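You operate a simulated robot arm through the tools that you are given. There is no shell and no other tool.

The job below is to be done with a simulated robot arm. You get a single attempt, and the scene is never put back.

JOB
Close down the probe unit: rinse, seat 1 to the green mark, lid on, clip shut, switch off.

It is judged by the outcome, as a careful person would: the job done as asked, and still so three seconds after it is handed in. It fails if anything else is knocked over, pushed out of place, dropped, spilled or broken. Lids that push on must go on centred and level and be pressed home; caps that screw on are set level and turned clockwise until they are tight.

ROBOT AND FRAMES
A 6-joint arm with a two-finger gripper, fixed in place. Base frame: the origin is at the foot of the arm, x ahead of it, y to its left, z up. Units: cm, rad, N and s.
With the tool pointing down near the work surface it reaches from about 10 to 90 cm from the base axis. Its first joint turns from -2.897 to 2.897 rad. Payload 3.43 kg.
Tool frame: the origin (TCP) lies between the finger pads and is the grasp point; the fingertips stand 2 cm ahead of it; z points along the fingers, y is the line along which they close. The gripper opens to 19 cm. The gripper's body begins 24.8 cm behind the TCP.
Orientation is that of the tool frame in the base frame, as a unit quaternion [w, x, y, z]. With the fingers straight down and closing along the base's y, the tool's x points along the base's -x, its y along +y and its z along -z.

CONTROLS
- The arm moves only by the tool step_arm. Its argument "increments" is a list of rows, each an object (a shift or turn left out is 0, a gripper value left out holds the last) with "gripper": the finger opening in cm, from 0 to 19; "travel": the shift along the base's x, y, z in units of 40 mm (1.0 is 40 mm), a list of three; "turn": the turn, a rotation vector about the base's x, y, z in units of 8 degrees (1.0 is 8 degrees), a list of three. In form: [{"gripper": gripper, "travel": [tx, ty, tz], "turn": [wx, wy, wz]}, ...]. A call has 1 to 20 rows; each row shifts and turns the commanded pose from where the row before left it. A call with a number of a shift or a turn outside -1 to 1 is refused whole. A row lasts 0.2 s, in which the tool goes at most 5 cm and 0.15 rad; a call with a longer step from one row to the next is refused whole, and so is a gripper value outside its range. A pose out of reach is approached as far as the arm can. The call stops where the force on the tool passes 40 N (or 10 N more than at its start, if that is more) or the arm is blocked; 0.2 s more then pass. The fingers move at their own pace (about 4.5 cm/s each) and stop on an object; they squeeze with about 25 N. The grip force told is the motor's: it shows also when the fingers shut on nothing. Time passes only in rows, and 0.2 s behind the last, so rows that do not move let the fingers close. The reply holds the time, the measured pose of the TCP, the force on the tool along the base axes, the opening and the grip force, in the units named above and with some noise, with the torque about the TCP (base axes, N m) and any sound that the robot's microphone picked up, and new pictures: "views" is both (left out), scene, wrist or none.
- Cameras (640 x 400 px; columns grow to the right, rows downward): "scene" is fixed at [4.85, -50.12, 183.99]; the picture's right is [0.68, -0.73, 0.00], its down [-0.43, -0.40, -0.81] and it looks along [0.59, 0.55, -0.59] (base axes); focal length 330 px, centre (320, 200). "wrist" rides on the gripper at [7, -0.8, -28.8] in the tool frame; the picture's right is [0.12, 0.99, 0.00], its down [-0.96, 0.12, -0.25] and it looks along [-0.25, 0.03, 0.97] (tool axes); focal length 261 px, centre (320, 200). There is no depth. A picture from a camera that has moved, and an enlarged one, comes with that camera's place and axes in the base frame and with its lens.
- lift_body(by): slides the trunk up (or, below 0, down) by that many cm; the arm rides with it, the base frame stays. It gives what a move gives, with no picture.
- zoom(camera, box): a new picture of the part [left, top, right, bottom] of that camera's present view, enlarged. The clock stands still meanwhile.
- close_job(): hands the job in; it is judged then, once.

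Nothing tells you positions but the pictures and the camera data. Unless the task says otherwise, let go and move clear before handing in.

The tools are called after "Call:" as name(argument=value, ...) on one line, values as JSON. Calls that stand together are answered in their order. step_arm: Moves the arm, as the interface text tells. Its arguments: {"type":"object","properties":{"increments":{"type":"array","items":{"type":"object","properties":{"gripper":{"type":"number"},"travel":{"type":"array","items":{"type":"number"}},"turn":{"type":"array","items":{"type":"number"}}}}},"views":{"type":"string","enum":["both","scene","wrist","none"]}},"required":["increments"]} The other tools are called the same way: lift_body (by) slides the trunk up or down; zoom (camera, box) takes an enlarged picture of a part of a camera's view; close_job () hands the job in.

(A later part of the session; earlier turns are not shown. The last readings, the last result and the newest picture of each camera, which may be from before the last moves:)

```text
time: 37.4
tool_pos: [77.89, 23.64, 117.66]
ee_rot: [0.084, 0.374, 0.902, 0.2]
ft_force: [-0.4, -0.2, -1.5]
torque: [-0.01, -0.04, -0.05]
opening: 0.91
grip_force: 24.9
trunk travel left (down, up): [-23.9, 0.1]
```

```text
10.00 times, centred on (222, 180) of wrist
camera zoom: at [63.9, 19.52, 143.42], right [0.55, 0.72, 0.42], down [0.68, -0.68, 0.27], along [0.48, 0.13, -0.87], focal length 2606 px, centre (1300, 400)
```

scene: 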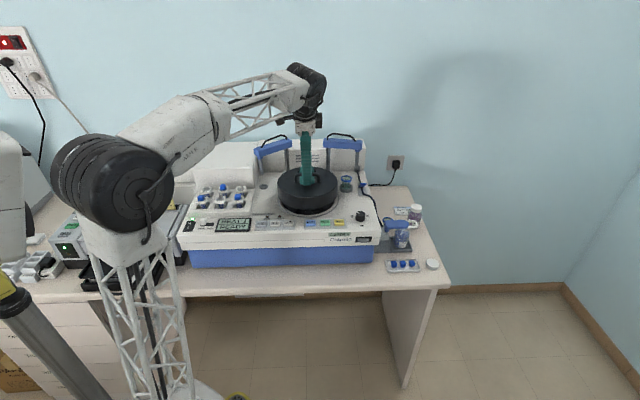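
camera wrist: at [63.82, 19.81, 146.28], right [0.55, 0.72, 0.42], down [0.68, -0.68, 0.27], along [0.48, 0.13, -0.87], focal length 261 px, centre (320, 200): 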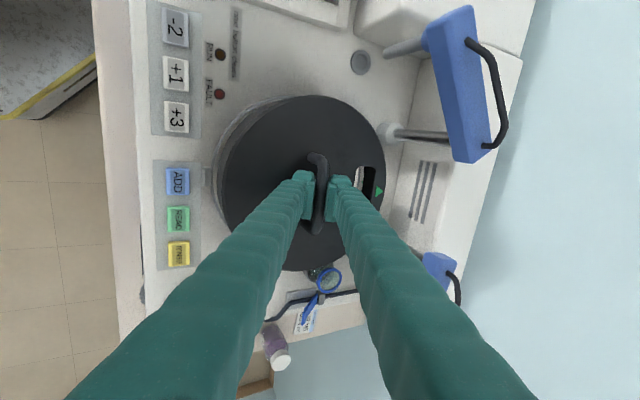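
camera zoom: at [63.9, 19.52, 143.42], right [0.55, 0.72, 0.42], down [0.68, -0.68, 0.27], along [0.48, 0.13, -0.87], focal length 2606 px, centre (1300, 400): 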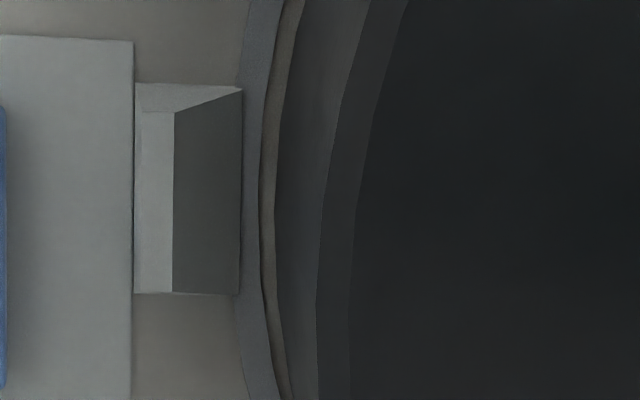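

The view suggests the lid pivoted very slightly on the bar, so something at the back may have touched first. I'll inspect the rear and sides before going further.

Call:
zoom(camera="scene", box=[264, 150, 352, 205])

Call:
zoom(camera="wrist", box=[350, 160, 414, 200])

Call:
zoom(camera="wrist", box=[200, 80, 440, 230])

Call:
zoom(camera="wrist", box=[250, 230, 378, 310])

```text
7.27 times, centred on (308, 178) of scene
camera zoom: at [4.85, -50.12, 183.99], right [0.68, -0.73, 0.0], down [-0.43, -0.4, -0.81], along [0.59, 0.55, -0.59], focal length 2398 px, centre (407, 364)
```

zoom: 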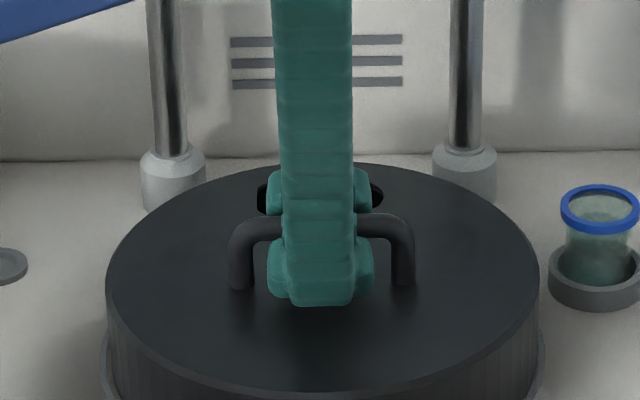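

```text
10.00 times, centred on (382, 180) of wrist
camera zoom: at [63.9, 19.52, 143.42], right [0.55, 0.72, 0.42], down [0.68, -0.68, 0.27], along [0.48, 0.13, -0.87], focal length 2606 px, centre (-300, 400)
```

zoom: 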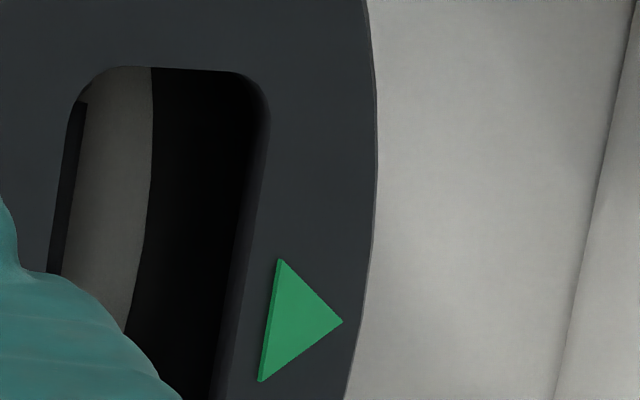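

```text
2.67 times, centred on (320, 155) of wrist
camera zoom: at [63.9, 19.52, 143.42], right [0.55, 0.72, 0.42], down [0.68, -0.68, 0.27], along [0.48, 0.13, -0.87], focal length 695 px, centre (320, 320)
```

zoom: 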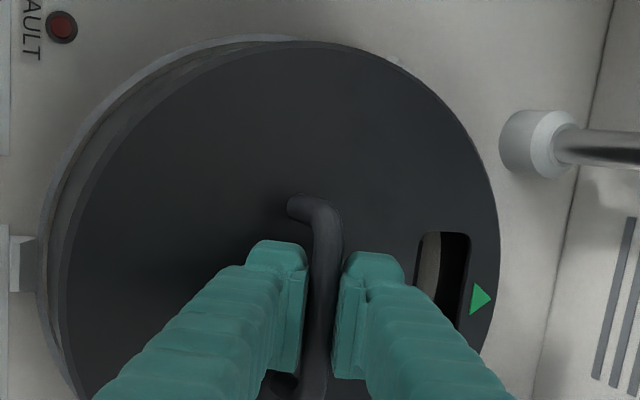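

```text
5.00 times, centred on (314, 270) of wrist
camera zoom: at [63.9, 19.52, 143.42], right [0.55, 0.72, 0.42], down [0.68, -0.68, 0.27], along [0.48, 0.13, -0.87], focal length 1303 px, centre (350, -150)
```

zoom: 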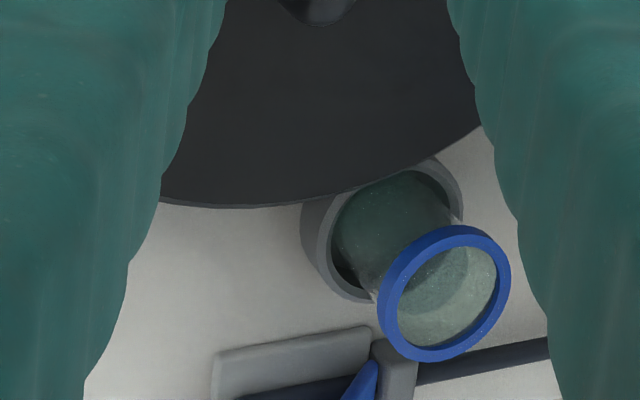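

The lid had drooped slightly at the back while carried, and is now level again as its rear edge meets the ring. It needs about 0.1–0.2 cm outward to be centred, so I'll nudge it and continue down in small steps, watching the force.

Call:
step_arm(increments=[{"travel": [0.025, 0.025, 0]}, {"travel": [0, 0, -0.04]}, {"travel": [0, 0, -0.04]}, {}], views="none")

Call:
zoom(camera="wrist", box=[190, 160, 254, 200])

Call:
zoom(camera="scene", box=[264, 180, 352, 235])

```text
time: 38.4
tool_pos: [78.15, 23.81, 117.5]
ee_rot: [0.083, 0.374, 0.902, 0.2]
ft_force: [1.0, -2.1, 5.4]
torque: [0.03, 0.0, -0.1]
opening: 0.89
grip_force: 25.1
trunk travel left (down, up): [-23.9, 0.1]
```

```text
10.00 times, centred on (222, 180) of wrist
camera zoom: at [64.04, 19.63, 143.21], right [0.55, 0.72, 0.42], down [0.68, -0.68, 0.28], along [0.48, 0.13, -0.86], focal length 2606 px, centre (1300, 400)
```

zoom: 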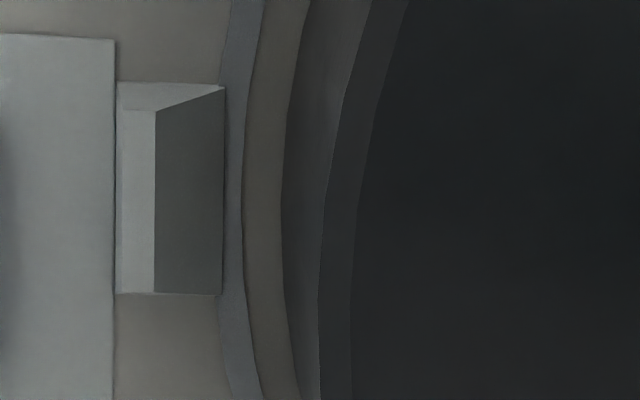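

```text
7.27 times, centred on (308, 208) of scene
camera zoom: at [4.85, -50.12, 183.99], right [0.68, -0.73, 0.0], down [-0.43, -0.4, -0.81], along [0.59, 0.55, -0.59], focal length 2398 px, centre (407, 146)
```

zoom: 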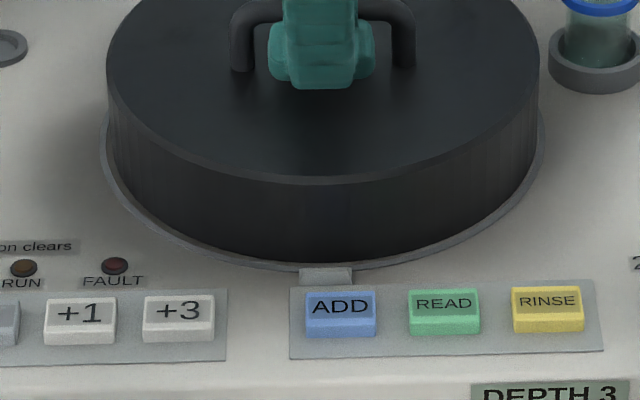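

Call:
zoom(camera="scene", box=[292, 205, 324, 225])

Call:
zoom(camera="scene", box=[268, 180, 300, 200])

Call:
zoom(camera="scene", box=[318, 180, 350, 200])

Call:
zoom(camera="wrist", box=[350, 160, 414, 200])

```text
16.00 times, centred on (308, 215) of scene
camera zoom: at [4.85, -50.12, 183.99], right [0.68, -0.73, 0.0], down [-0.43, -0.4, -0.81], along [0.59, 0.55, -0.59], focal length 5276 px, centre (512, -40)
```

zoom: 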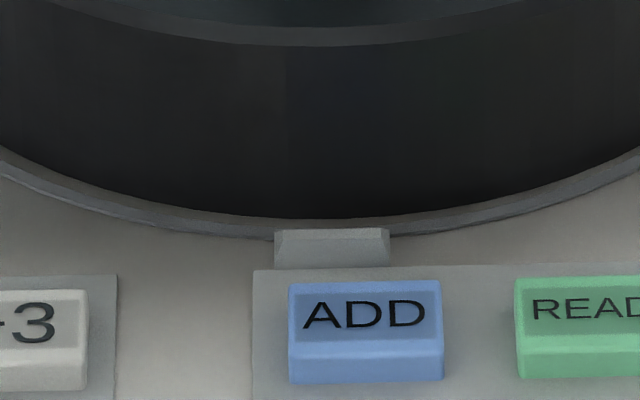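

```text
16.00 times, centred on (284, 190) of scene
camera zoom: at [4.85, -50.12, 183.99], right [0.68, -0.73, 0.0], down [-0.43, -0.4, -0.81], along [0.59, 0.55, -0.59], focal length 5276 px, centre (896, 360)
```

zoom: 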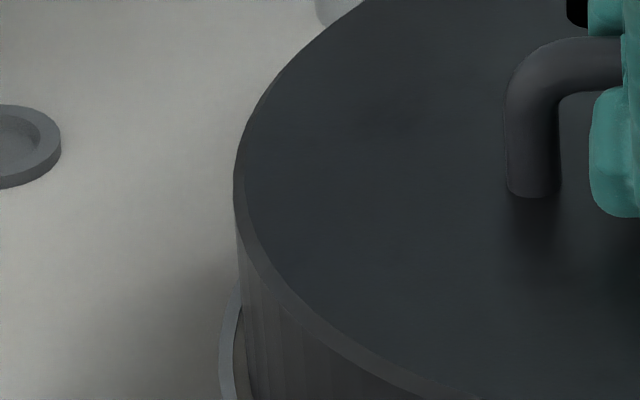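

```text
16.00 times, centred on (334, 190) of scene
camera zoom: at [4.85, -50.12, 183.99], right [0.68, -0.73, 0.0], down [-0.43, -0.4, -0.81], along [0.59, 0.55, -0.59], focal length 5276 px, centre (96, 360)
```

zoom: 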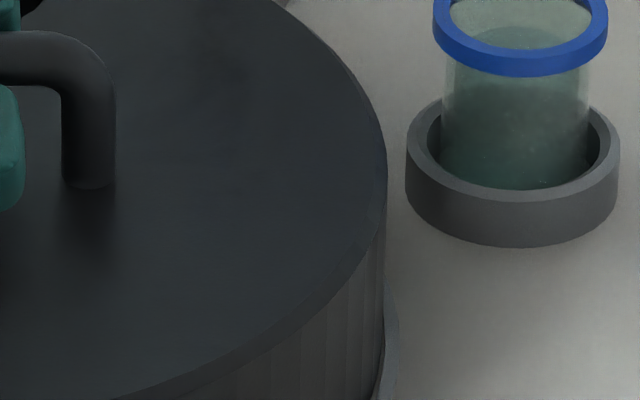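

```text
10.00 times, centred on (382, 180) of wrist
camera zoom: at [64.04, 19.63, 143.21], right [0.55, 0.72, 0.42], down [0.68, -0.68, 0.28], along [0.48, 0.13, -0.86], focal length 2606 px, centre (-300, 400)
```

zoom: 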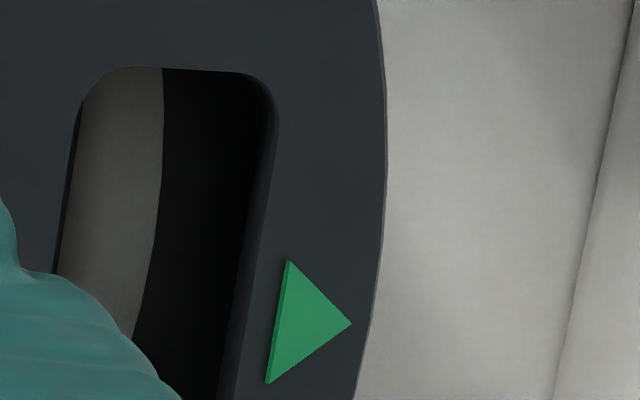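

The lid is in contact and centred within about 0.15 cm. I'll make that last small correction and then press down gradually.

Call:
step_arm(increments=[{"travel": [-0.03, 0, 0]}, {"travel": [0, 0, -0.03]}, {"travel": [0, 0, -0.03]}, {}], views="none")

Call:
zoom(camera="wrist", box=[190, 160, 254, 200])

Call:
zoom(camera="scene", box=[292, 205, 324, 225])

```text
time: 39.4
tool_pos: [78.13, 23.74, 117.3]
ee_rot: [0.084, 0.373, 0.902, 0.2]
ft_force: [9.4, 2.2, 24.5]
torque: [0.12, 0.02, -0.04]
opening: 0.87
grip_force: 25.1
trunk travel left (down, up): [-23.9, 0.1]
```

```text
10.00 times, centred on (222, 180) of wrist
camera zoom: at [63.92, 19.66, 143.07], right [0.55, 0.72, 0.42], down [0.68, -0.68, 0.28], along [0.49, 0.13, -0.86], focal length 2606 px, centre (1300, 400)
```

zoom: 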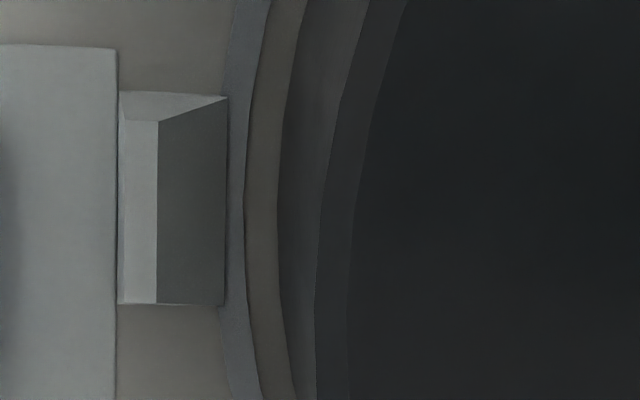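

```text
16.00 times, centred on (308, 215) of scene
camera zoom: at [4.85, -50.12, 183.99], right [0.68, -0.73, 0.0], down [-0.43, -0.4, -0.81], along [0.59, 0.55, -0.59], focal length 5276 px, centre (512, -40)
```

zoom: 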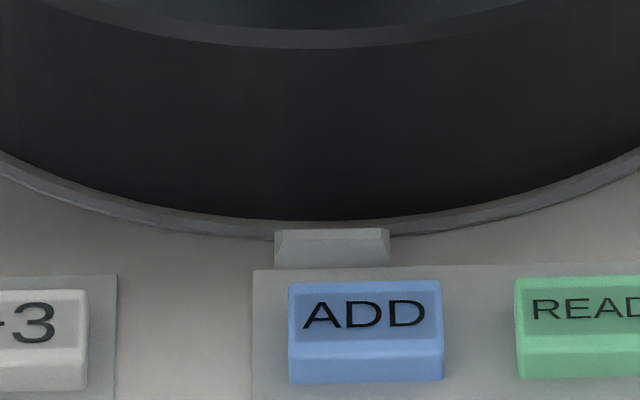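

The lid is down on the ring (24 N) and centred, with a small sideways load from my last nudge. I'll relieve that and press a little further to see if it seats with a click.

Call:
step_arm(increments=[{"travel": [0.02, 0, 0]}, {"travel": [0, 0, -0.025]}, {"travel": [0, 0, -0.025]}, {}], views="none")

Call:
zoom(camera="scene", box=[264, 180, 352, 235])

```text
time: 40.4
tool_pos: [78.12, 23.67, 116.94]
ee_rot: [0.084, 0.374, 0.902, 0.2]
ft_force: [1.6, 11.0, 27.7]
torque: [-0.06, -0.01, 0.08]
opening: 0.83
grip_force: 25.1
trunk travel left (down, up): [-23.9, 0.1]
```

```text
7.27 times, centred on (308, 208) of scene
camera zoom: at [4.85, -50.12, 183.99], right [0.68, -0.73, 0.0], down [-0.43, -0.4, -0.81], along [0.59, 0.55, -0.59], focal length 2398 px, centre (407, 146)
```

zoom: 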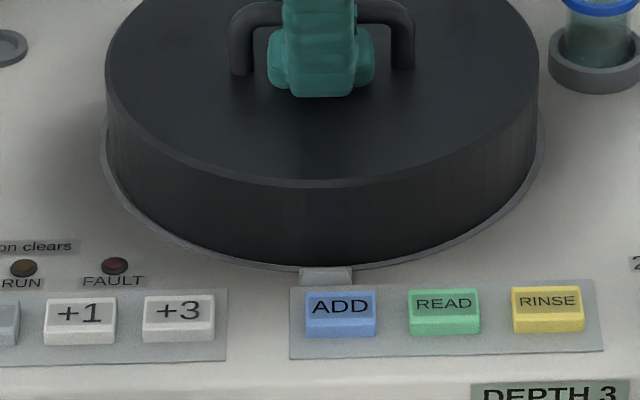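

The lid no longer moves; the fingers are just slipping on the bar at 28 N. I'll relax, open the fingers, back off along the tool axis and inspect how the lid sits.

Call:
step_arm(increments=[{"travel": [0, 0, 0.08]}, {"gripper": 4}, {}, {}, {}], views="none")

Call:
zoom(camera="wrist", box=[220, 120, 420, 245])

Call:
zoom(camera="scene", box=[260, 150, 356, 225])

```text
time: 41.6
tool_pos: [78.35, 23.59, 117.27]
ee_rot: [0.084, 0.374, 0.902, 0.199]
ft_force: [8.2, 0.8, 16.8]
torque: [-0.24, 0.05, 0.11]
opening: 3.25
grip_force: 0.1
trunk travel left (down, up): [-23.9, 0.1]
```

```text
3.20 times, centred on (320, 182) of wrist
camera zoom: at [64.05, 19.53, 143.05], right [0.55, 0.72, 0.42], down [0.68, -0.68, 0.28], along [0.48, 0.13, -0.86], focal length 834 px, centre (320, 256)
```

zoom: 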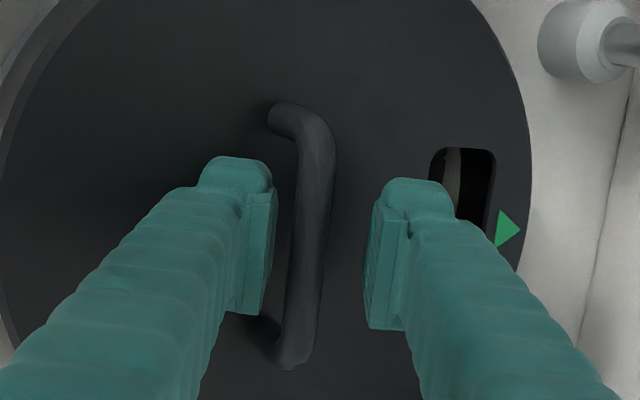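

```text
5.33 times, centred on (308, 188) of scene
camera zoom: at [4.85, -50.12, 183.99], right [0.68, -0.73, 0.0], down [-0.43, -0.4, -0.81], along [0.59, 0.55, -0.59], focal length 1759 px, centre (384, 267)
```

zoom: 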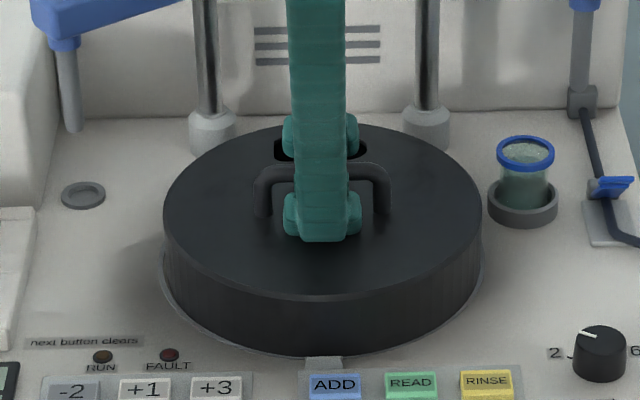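

The opening inner finger is pressing on the lid top, so I'll retreat along the tool axis now.

Call:
step_arm(increments=[{"travel": [-0.02, -0.02, 0.1]}, {"travel": [-0.06, -0.06, 0.18]}, {"travel": [-0.12, -0.12, 0.36]}, {"travel": [-0.15, -0.15, 0.45]}, {"travel": [-0.15, -0.15, 0.45]}, {}], views="both")

Call:
zoom(camera="scene", box=[260, 150, 356, 225])

Call:
zoom(camera="wrist", box=[200, 80, 440, 230])

```text
time: 43.0
tool_pos: [76.22, 21.61, 123.39]
ee_rot: [0.084, 0.374, 0.902, 0.199]
ft_force: [0.3, 0.2, 0.4]
torque: [0.0, 0.0, 0.05]
opening: 4.02
grip_force: 0.1
trunk travel left (down, up): [-23.9, 0.1]
camera wrist: at [62.09, 17.59, 149.15], right [0.55, 0.72, 0.42], down [0.68, -0.68, 0.27], along [0.48, 0.13, -0.87], focal length 261 px, centre (320, 200)
```

scene: 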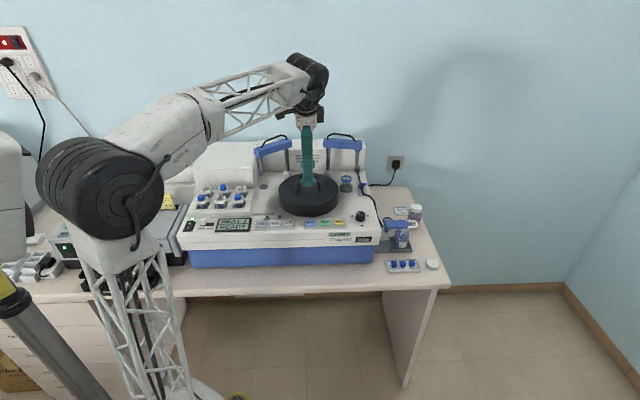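
wrist: 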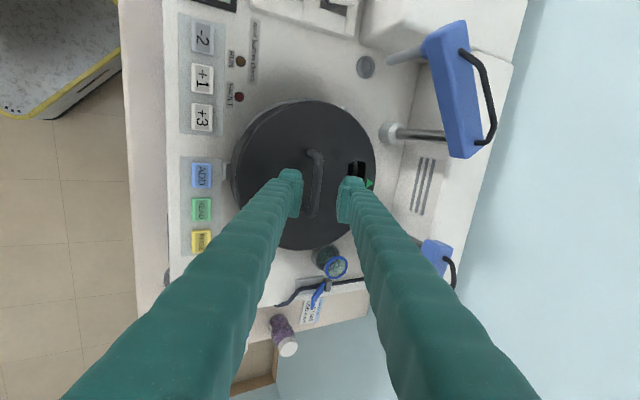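

```text
5.33 times, centred on (308, 188) of scene
camera zoom: at [4.85, -50.12, 183.99], right [0.68, -0.73, 0.0], down [-0.43, -0.4, -0.81], along [0.59, 0.55, -0.59], focal length 1759 px, centre (384, 267)
```

zoom: 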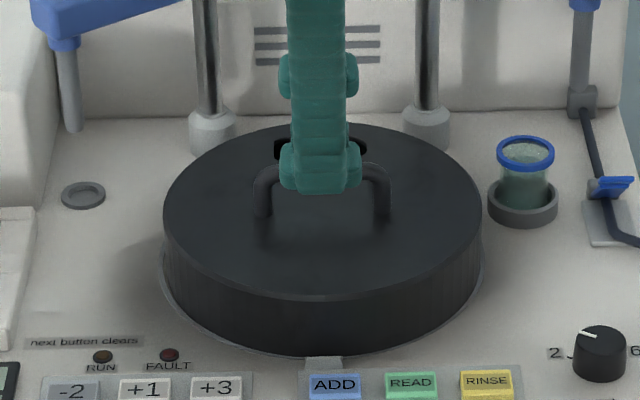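

```text
2.67 times, centred on (320, 155) of wrist
camera zoom: at [62.09, 17.59, 149.15], right [0.55, 0.72, 0.42], down [0.68, -0.68, 0.27], along [0.48, 0.13, -0.87], focal length 695 px, centre (320, 320)
```

zoom: 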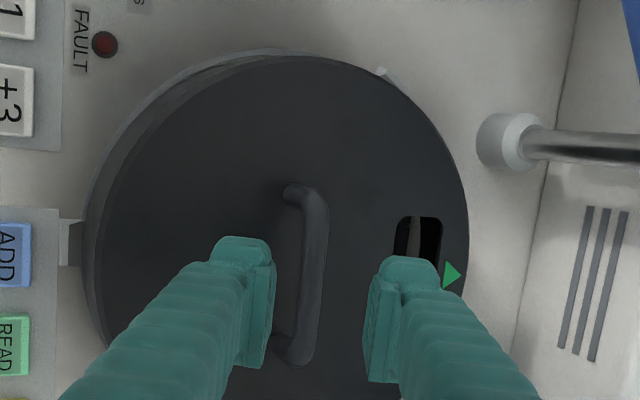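

The lid is on and released. I'll move back, bring the tool upright, turn it 90° so the closed fingers lie along the handle bar, and take clear views of how the lid sits.

Call:
step_arm(increments=[{"gripper": 0, "travel": [-0.3, -0.3, 0.5], "turn": [-0.5525, 0.5525, 0]}, {"travel": [-0.5, -0.4, 0.5], "turn": [-0.5525, 0.5525, 0]}, {"travel": [-0.5, -0.4, 0.4], "turn": [-0.5525, 0.5525, 0]}, {"travel": [-0.5, -0.4, 0.3], "turn": [-0.5525, 0.5525, 0]}, {"travel": [-0.5, -0.4, 0], "turn": [0, 0, 0.9375]}, {"travel": [-0.4, -0.3, 0], "turn": [0, 0, 0.9375]}, {"turn": [0, 0, 0.9375]}, {"turn": [0, 0, 0.9375]}, {"turn": [0, 0, 0.9375]}, {"turn": [0, 0, 0.9375]}, {"turn": [0, 0, 0.9375]}, {"turn": [0, 0, 0.9375]}, {"turn": [0, 0, 0.9375]}, {"turn": [0, 0, 0.9375]}, {"turn": [0, 0, 0.9375]}, {"turn": [0, 0, 0.9375]}, {}], views="both")

Call:
zoom(camera="scene", box=[264, 160, 352, 230])

Call:
zoom(camera="wrist", box=[200, 130, 440, 330])

```text
time: 46.6
tool_pos: [65.38, 12.9, 130.14]
ee_rot: [0.001, -0.384, 0.923, 0.0]
ft_force: [-1.3, 0.1, 0.9]
torque: [-0.02, 0.02, 0.0]
opening: 0.0
grip_force: 24.9
trunk travel left (down, up): [-23.9, 0.1]
camera wrist: at [60.98, 7.29, 159.02], right [-0.79, 0.62, 0.0], down [0.6, 0.76, 0.25], along [0.15, 0.2, -0.97], focal length 261 px, centre (320, 200)
```

scene: 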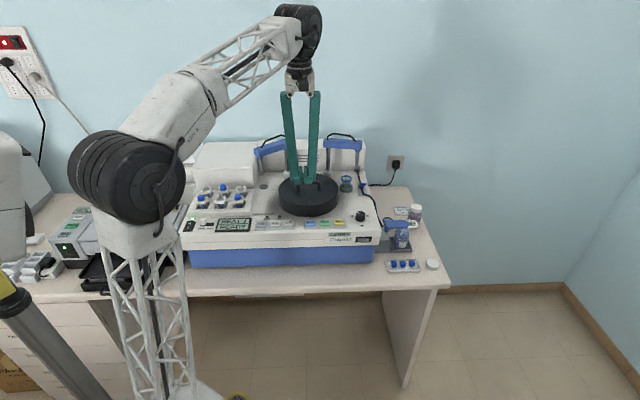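
wrist: 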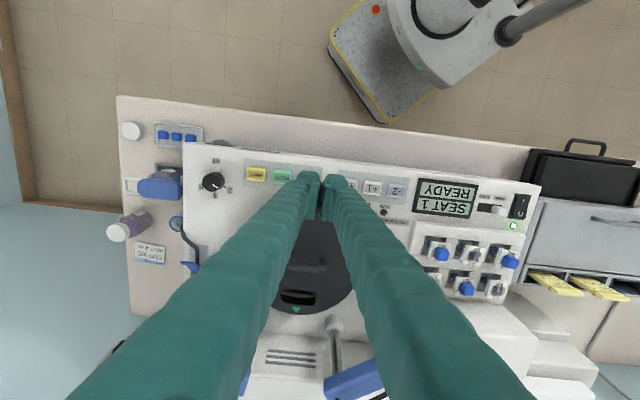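

```text
5.71 times, centred on (308, 195) of scene
camera zoom: at [4.85, -50.12, 183.99], right [0.68, -0.73, 0.0], down [-0.43, -0.4, -0.81], along [0.59, 0.55, -0.59], focal length 1884 px, centre (389, 229)
```

zoom: 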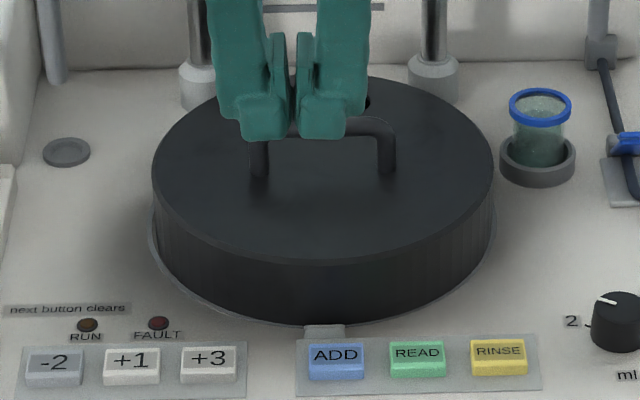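

```text
2.00 times, centred on (320, 230) of wrist
camera zoom: at [60.98, 7.29, 159.02], right [-0.79, 0.62, 0.0], down [0.6, 0.76, 0.25], along [0.15, 0.2, -0.97], focal length 521 px, centre (320, 140)
```

zoom: 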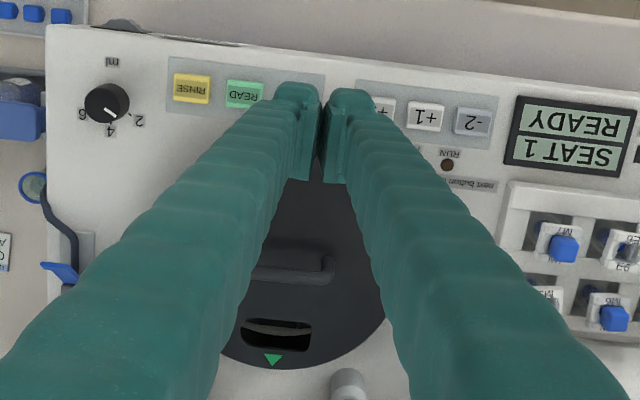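

The lid sits evenly on the ring. To make sure it is pressed home I'll press straight down on the handle bar with closed fingers, leaning the tool just 10° for reach.

Call:
step_arm(increments=[{"travel": [0.6, 0.5, 0], "turn": [0.177, -0.177, 0]}, {"travel": [0.6, 0.5, 0], "turn": [0.177, -0.177, 0]}, {"travel": [0.6, 0.5, -0.2], "turn": [0.177, -0.177, 0]}, {"travel": [0.6, 0.5, -0.4], "turn": [0.177, -0.177, 0]}, {"travel": [0.4, 0.35, -0.3], "turn": [0.177, -0.177, 0]}, {"travel": [0.38, 0.25, -0.3]}, {}, {}], views="both")

Call:
zoom(camera="scene", box=[264, 150, 352, 220])

Call:
zoom(camera="wrist", box=[240, 130, 400, 250])

```text
time: 48.4
tool_pos: [77.79, 23.49, 125.33]
ee_rot: [0.082, -0.381, 0.92, 0.034]
ft_force: [-0.1, 0.1, 0.3]
torque: [0.01, 0.0, 0.02]
opening: 0.0
grip_force: 25.0
trunk travel left (down, up): [-23.9, 0.1]
camera wrist: at [70.03, 14.47, 152.39], right [-0.79, 0.62, -0.02], down [0.56, 0.72, 0.41], along [0.27, 0.31, -0.91], focal length 261 px, centre (320, 200)
```

scene: 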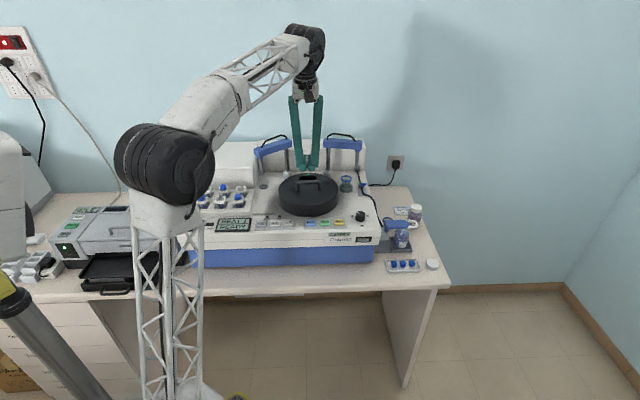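
wrist: 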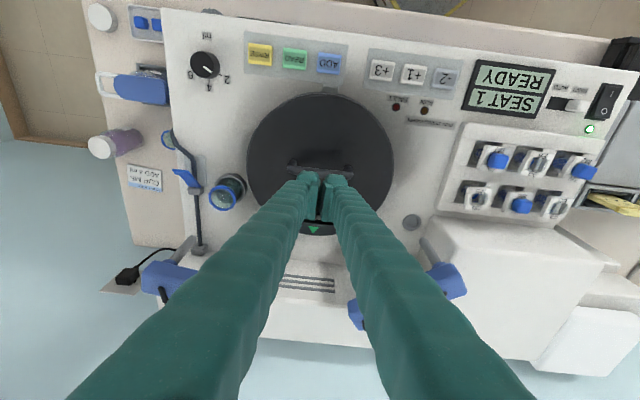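

```text
5.71 times, centred on (308, 185) of scene
camera zoom: at [4.85, -50.12, 183.99], right [0.68, -0.73, 0.0], down [-0.43, -0.4, -0.81], along [0.59, 0.55, -0.59], focal length 1884 px, centre (389, 286)
```

zoom: 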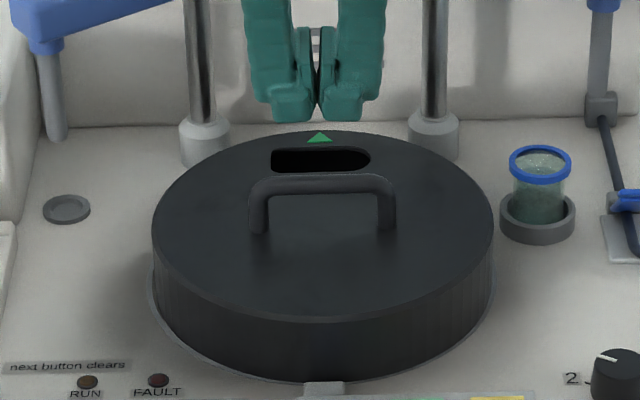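

```text
3.33 times, centred on (320, 190) of wrist
camera zoom: at [70.03, 14.47, 152.39], right [-0.79, 0.62, -0.02], down [0.56, 0.72, 0.41], along [0.27, 0.31, -0.91], focal length 869 px, centre (320, 233)
```

zoom: 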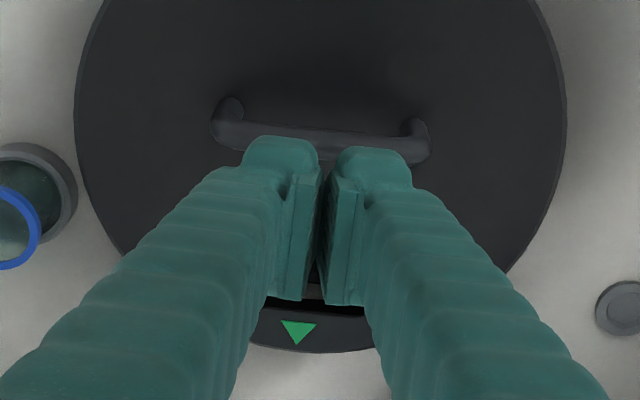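

The lid looks level and centred, with its green mark toward the unit's mark. The fingers need to come about 0.5 cm forward to be over the bar; then I'll press down slowly.

Call:
step_arm(increments=[{"travel": [-0.08, -0.11, -0.3]}, {"travel": [0, 0, -0.4]}, {"travel": [0, 0, -0.15]}, {"travel": [0, 0, -0.1]}, {}], views="none")

Call:
zoom(camera="scene", box=[264, 150, 352, 220])

Call:
zoom(camera="wrist", box=[240, 130, 400, 250])

```text
time: 49.6
tool_pos: [77.79, 22.97, 121.66]
ee_rot: [0.082, -0.381, 0.92, 0.034]
ft_force: [-0.4, 0.7, -0.9]
torque: [-0.03, -0.01, 0.02]
opening: 0.0
grip_force: 25.1
trunk travel left (down, up): [-23.9, 0.1]
```

```text
5.71 times, centred on (308, 185) of scene
camera zoom: at [4.85, -50.12, 183.99], right [0.68, -0.73, 0.0], down [-0.43, -0.4, -0.81], along [0.59, 0.55, -0.59], focal length 1884 px, centre (389, 286)
```

zoom: 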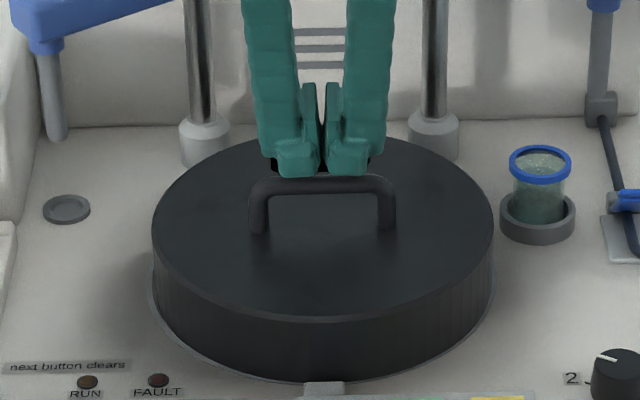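

```text
3.33 times, centred on (320, 190) of wrist
camera zoom: at [69.84, 13.91, 148.7], right [-0.79, 0.62, -0.02], down [0.56, 0.72, 0.41], along [0.27, 0.31, -0.91], focal length 869 px, centre (320, 233)
```

zoom: 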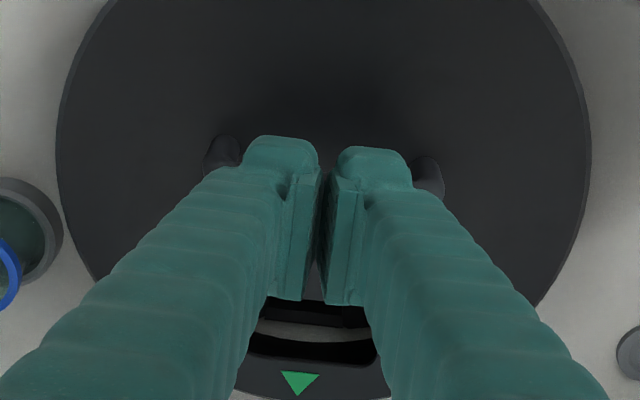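

Call:
step_arm(increments=[{"travel": [-0.11, -0.11, 0]}, {"travel": [0, 0, -0.1]}, {"travel": [0, 0, -0.1]}, {"travel": [0, 0, -0.05]}, {}], views="none")

Call:
zoom(camera="scene", box=[264, 150, 352, 220])

```text
time: 50.8
tool_pos: [77.28, 22.38, 120.59]
ee_rot: [0.082, -0.381, 0.92, 0.034]
ft_force: [0.1, -0.2, -0.2]
torque: [-0.03, 0.0, 0.01]
opening: 0.0
grip_force: 24.7
trunk travel left (down, up): [-23.9, 0.1]
```

```text
5.71 times, centred on (308, 185) of scene
camera zoom: at [4.85, -50.12, 183.99], right [0.68, -0.73, 0.0], down [-0.43, -0.4, -0.81], along [0.59, 0.55, -0.59], focal length 1884 px, centre (389, 286)
```

zoom: 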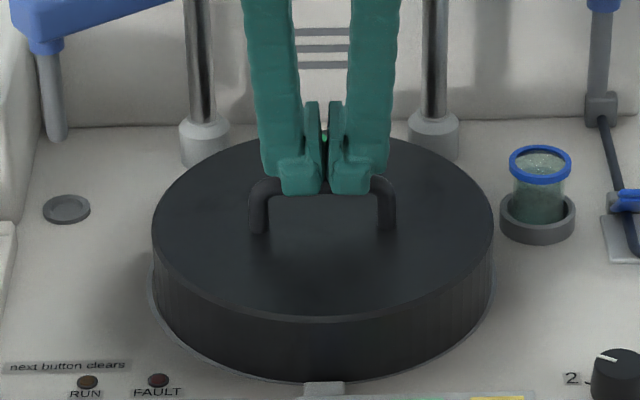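

The fingertips are right at the bar. I'll press down in 0.1–0.2 cm steps.

Call:
step_arm(increments=[{"travel": [0, 0, -0.05]}, {"travel": [0, 0, -0.05]}, {"travel": [0, 0, -0.05]}, {"travel": [0, 0, -0.04]}, {}], views="none")

Call:
zoom(camera="scene", box=[264, 150, 352, 220])

```text
time: 52.0
tool_pos: [77.33, 22.36, 119.89]
ee_rot: [0.082, -0.382, 0.92, 0.033]
ft_force: [0.6, 2.6, 7.3]
torque: [0.16, -0.02, -0.03]
opening: 0.01
grip_force: 25.0
trunk travel left (down, up): [-23.9, 0.1]
```

```text
5.71 times, centred on (308, 185) of scene
camera zoom: at [4.85, -50.12, 183.99], right [0.68, -0.73, 0.0], down [-0.43, -0.4, -0.81], along [0.59, 0.55, -0.59], focal length 1884 px, centre (389, 286)
```

zoom: 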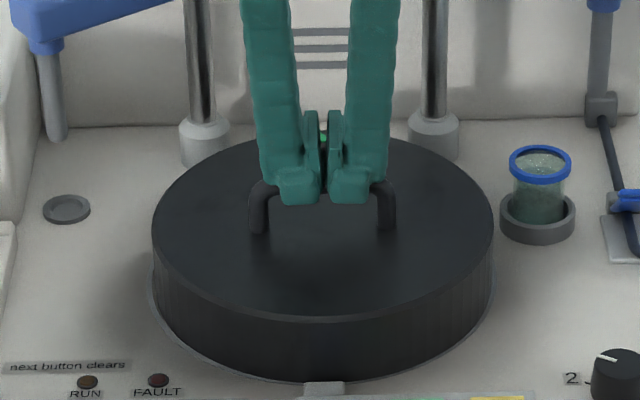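

Call:
step_arm(increments=[{"travel": [0, 0, -0.03]}, {"travel": [0, 0, -0.03]}, {"travel": [0, 0, -0.03]}, {}], views="none")

Call:
zoom(camera="scene", box=[264, 160, 352, 230])

```text
time: 52.9
tool_pos: [77.36, 22.51, 119.86]
ee_rot: [0.085, -0.382, 0.92, 0.033]
ft_force: [-2.4, -0.2, 15.7]
torque: [0.18, 0.07, 0.05]
opening: 0.6
grip_force: 24.8
trunk travel left (down, up): [-23.9, 0.1]
stopped in row 4: the force on the tool passed its limit at 42 N (the readings are from after the stop); the commanded pose is now the measured one
```

```text
5.71 times, centred on (308, 195) of scene
camera zoom: at [4.85, -50.12, 183.99], right [0.68, -0.73, 0.0], down [-0.43, -0.4, -0.81], along [0.59, 0.55, -0.59], focal length 1884 px, centre (389, 229)
```

zoom: 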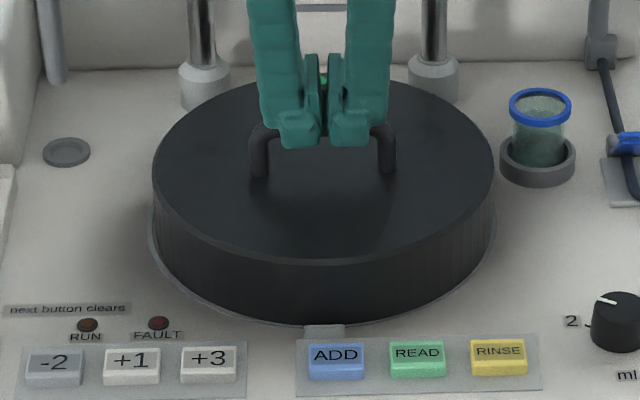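

The lid took 42 N with no further movement, so it is home. I'll lift off and take detailed views of the margins all round.

Call:
step_arm(increments=[{"travel": [0, 0, 0.2]}, {"travel": [0, 0, 0.5]}, {"travel": [-0.2, -0.2, 0.7]}, {"travel": [-0.5, -0.5, 0.5]}, {"travel": [-0.6, -0.6, 0.3]}, {}], views="both")

Call:
zoom(camera="scene", box=[268, 182, 300, 202])

Call:
zoom(camera="scene", box=[318, 182, 350, 202])

Call:
zoom(camera="scene", box=[292, 205, 324, 225])

Call:
zoom(camera="wrist", box=[220, 150, 420, 320])

Call:
zoom(camera="scene", box=[284, 160, 332, 190])

```text
time: 54.3
tool_pos: [72.0, 17.17, 128.51]
ee_rot: [0.084, -0.382, 0.92, 0.034]
ft_force: [-1.4, 0.5, 0.3]
torque: [0.05, -0.06, 0.02]
opening: 0.0
grip_force: 25.1
trunk travel left (down, up): [-23.9, 0.1]
camera wrist: at [64.01, 8.09, 155.6], right [-0.79, 0.62, -0.02], down [0.55, 0.72, 0.42], along [0.27, 0.31, -0.91], focal length 261 px, centre (320, 200)
```

scene: 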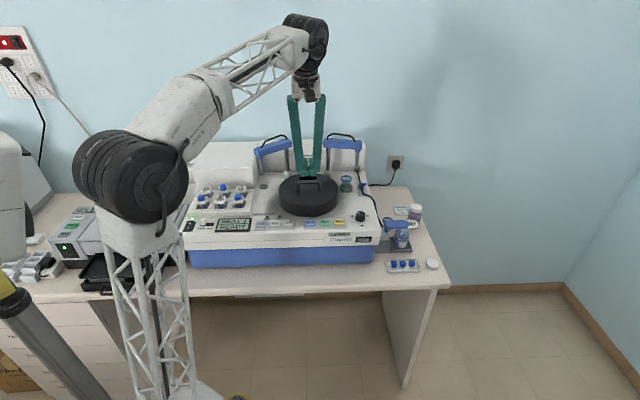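
wrist: 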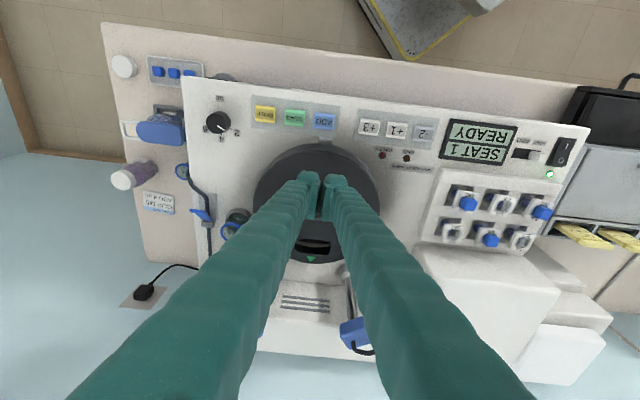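

```text
16.00 times, centred on (284, 192) of scene
camera zoom: at [4.85, -50.12, 183.99], right [0.68, -0.73, 0.0], down [-0.43, -0.4, -0.81], along [0.59, 0.55, -0.59], focal length 5276 px, centre (896, 328)
```

zoom: 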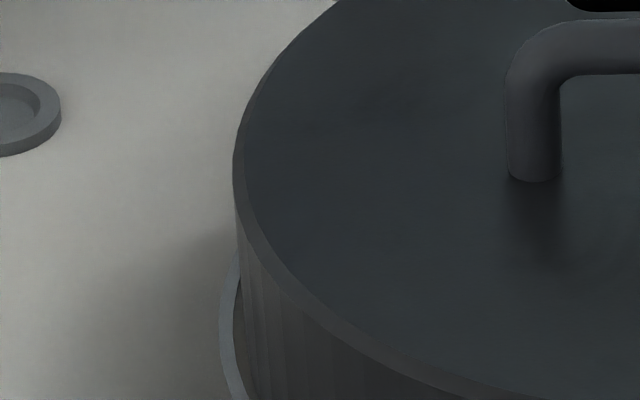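

```text
16.00 times, centred on (334, 192) of scene
camera zoom: at [4.85, -50.12, 183.99], right [0.68, -0.73, 0.0], down [-0.43, -0.4, -0.81], along [0.59, 0.55, -0.59], focal length 5276 px, centre (96, 328)
```

zoom: 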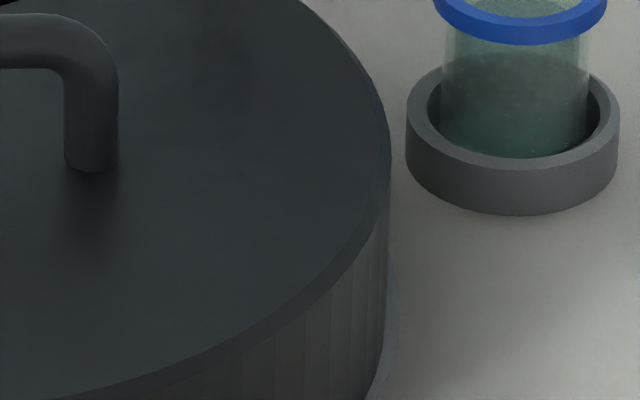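

```text
16.00 times, centred on (308, 215) of scene
camera zoom: at [4.85, -50.12, 183.99], right [0.68, -0.73, 0.0], down [-0.43, -0.4, -0.81], along [0.59, 0.55, -0.59], focal length 5276 px, centre (512, -40)
```

zoom: 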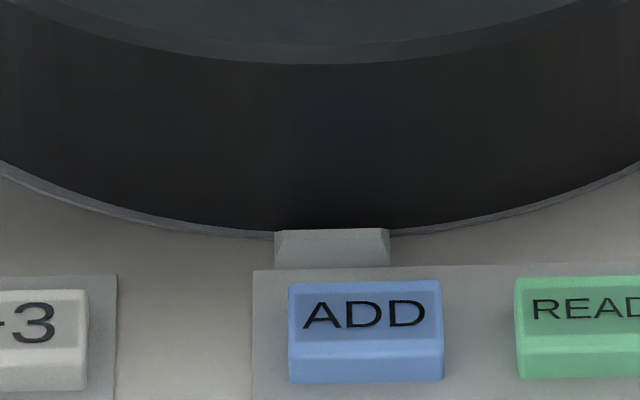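

```text
2.35 times, centred on (320, 235) of wrist
camera zoom: at [64.01, 8.09, 155.6], right [-0.79, 0.62, -0.02], down [0.55, 0.72, 0.42], along [0.27, 0.31, -0.91], focal length 613 px, centre (320, 118)
```

zoom: 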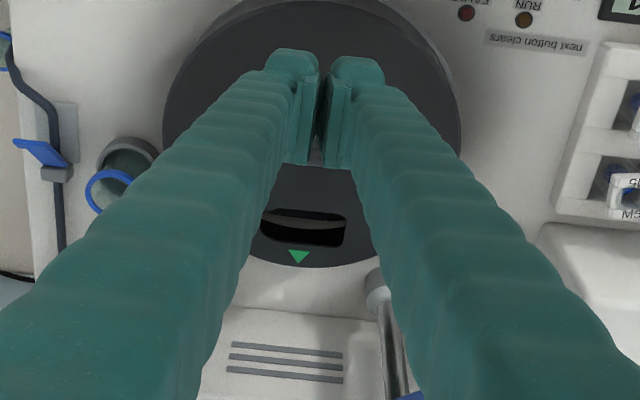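

```text
13.33 times, centred on (308, 175) of scene
camera zoom: at [4.85, -50.12, 183.99], right [0.68, -0.73, 0.0], down [-0.43, -0.4, -0.81], along [0.59, 0.55, -0.59], focal length 4397 px, centre (480, 533)
```

zoom: 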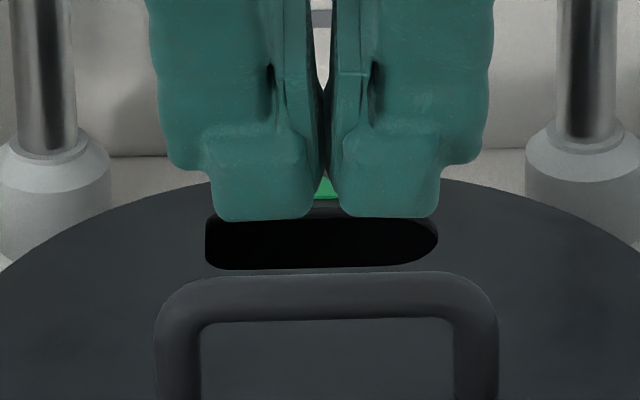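

Call:
zoom(camera="wrist", box=[240, 130, 304, 170])

Call:
zoom(camera="wrist", box=[300, 130, 364, 170])

Call:
zoom(camera="wrist", box=[340, 150, 404, 190])

Call:
zoom(camera="wrist", box=[280, 240, 344, 280])

```text
10.00 times, centred on (272, 150) of wrist
camera zoom: at [64.01, 8.09, 155.6], right [-0.79, 0.62, -0.02], down [0.55, 0.72, 0.42], along [0.27, 0.31, -0.91], focal length 2606 px, centre (800, 700)
```

zoom: 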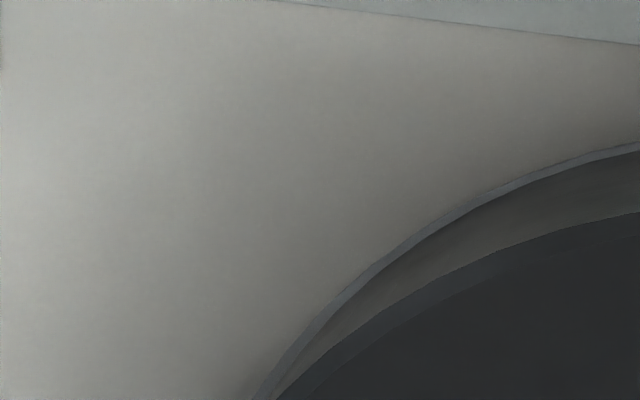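

```text
10.00 times, centred on (332, 150) of wrist
camera zoom: at [64.01, 8.09, 155.6], right [-0.79, 0.62, -0.02], down [0.55, 0.72, 0.42], along [0.27, 0.31, -0.91], focal length 2606 px, centre (200, 700)
```

zoom: 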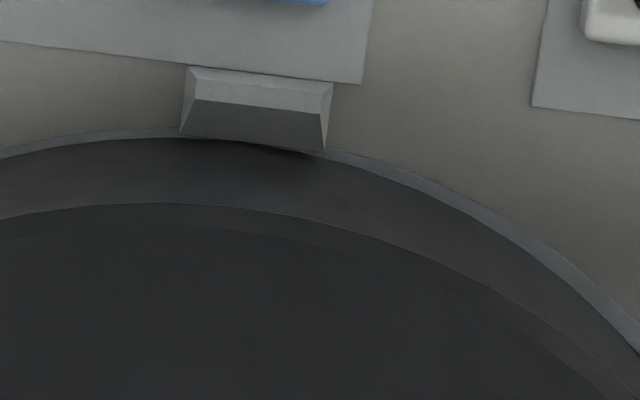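

```text
10.00 times, centred on (372, 170) of wrist
camera zoom: at [64.01, 8.09, 155.6], right [-0.79, 0.62, -0.02], down [0.55, 0.72, 0.42], along [0.27, 0.31, -0.91], focal length 2606 px, centre (-200, 500)
```

zoom: 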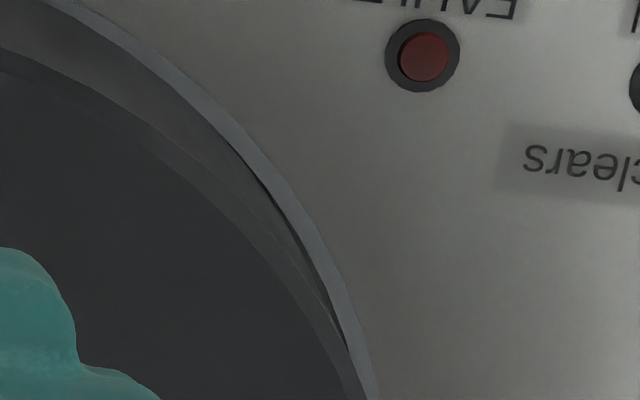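

```text
10.00 times, centred on (312, 260) of wrist
camera zoom: at [64.01, 8.09, 155.6], right [-0.79, 0.62, -0.02], down [0.55, 0.72, 0.42], along [0.27, 0.31, -0.91], focal length 2606 px, centre (400, -400)
```

zoom: 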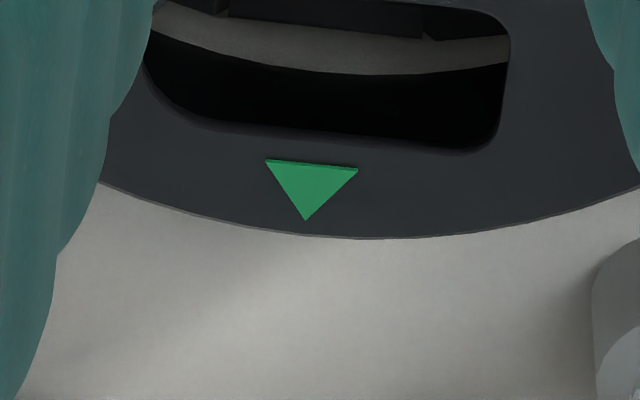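

The lid is centred within about 0.2 cm, level and firmly seated, with its mark lined up. Now for the blue tube clip at the right; I'll look at it closely from the present view.

Call:
zoom(camera="wrist", box=[168, 180, 232, 220])

Call:
zoom(camera="wrist", box=[168, 150, 264, 270])

Call:
zoom(camera="scene", box=[350, 175, 382, 195])

Call:
zoom(camera="scene", box=[340, 150, 404, 240])

```text
10.00 times, centred on (200, 200) of wrist
camera zoom: at [64.01, 8.09, 155.6], right [-0.79, 0.62, -0.02], down [0.55, 0.72, 0.42], along [0.27, 0.31, -0.91], focal length 2606 px, centre (1520, 200)
```

zoom: 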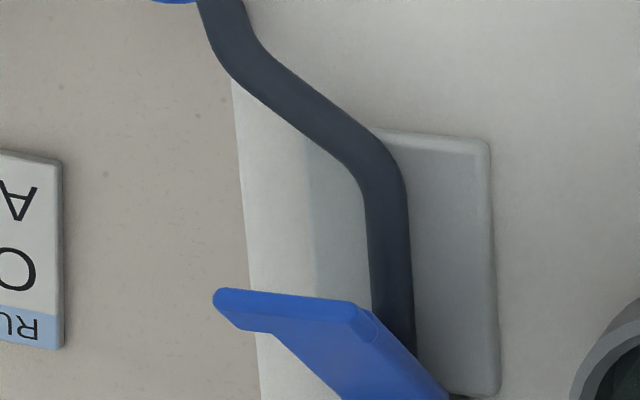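

```text
3.33 times, centred on (216, 210) of wrist
camera zoom: at [64.01, 8.09, 155.6], right [-0.79, 0.62, -0.02], down [0.55, 0.72, 0.42], along [0.27, 0.31, -0.91], focal length 869 px, centre (667, 167)
```

zoom: 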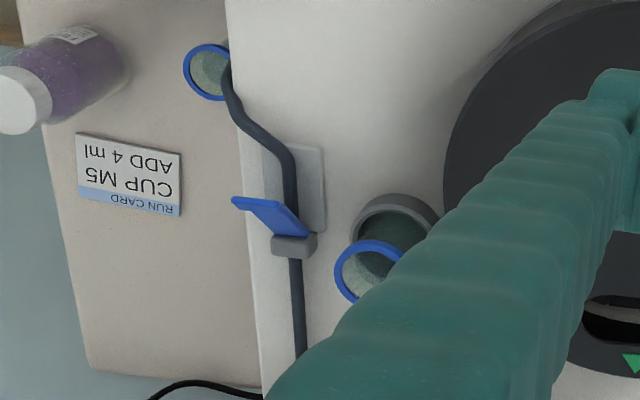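

```text
16.00 times, centred on (366, 185) of scene
camera zoom: at [4.85, -50.12, 183.99], right [0.68, -0.73, 0.0], down [-0.43, -0.4, -0.81], along [0.59, 0.55, -0.59], focal length 5276 px, centre (-416, 440)
```

zoom: 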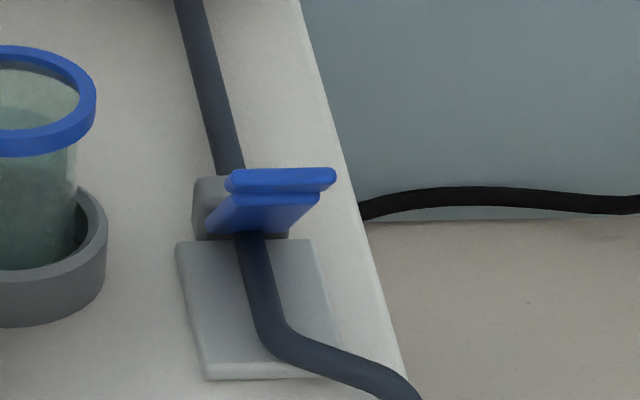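

```text
4.44 times, centred on (372, 195) of scene
camera zoom: at [4.85, -50.12, 183.99], right [0.68, -0.73, 0.0], down [-0.43, -0.4, -0.81], along [0.59, 0.55, -0.59], focal length 1466 px, centre (89, 222)
```

zoom: 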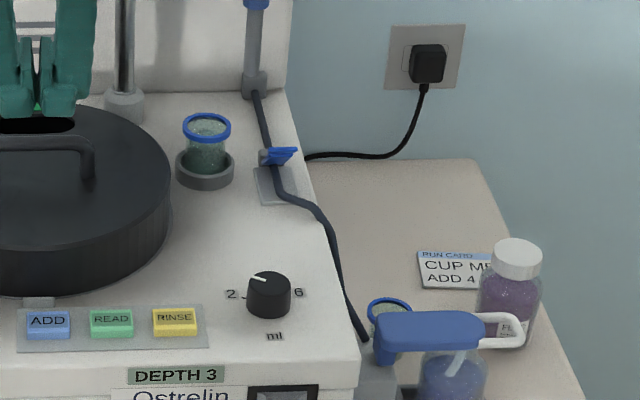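

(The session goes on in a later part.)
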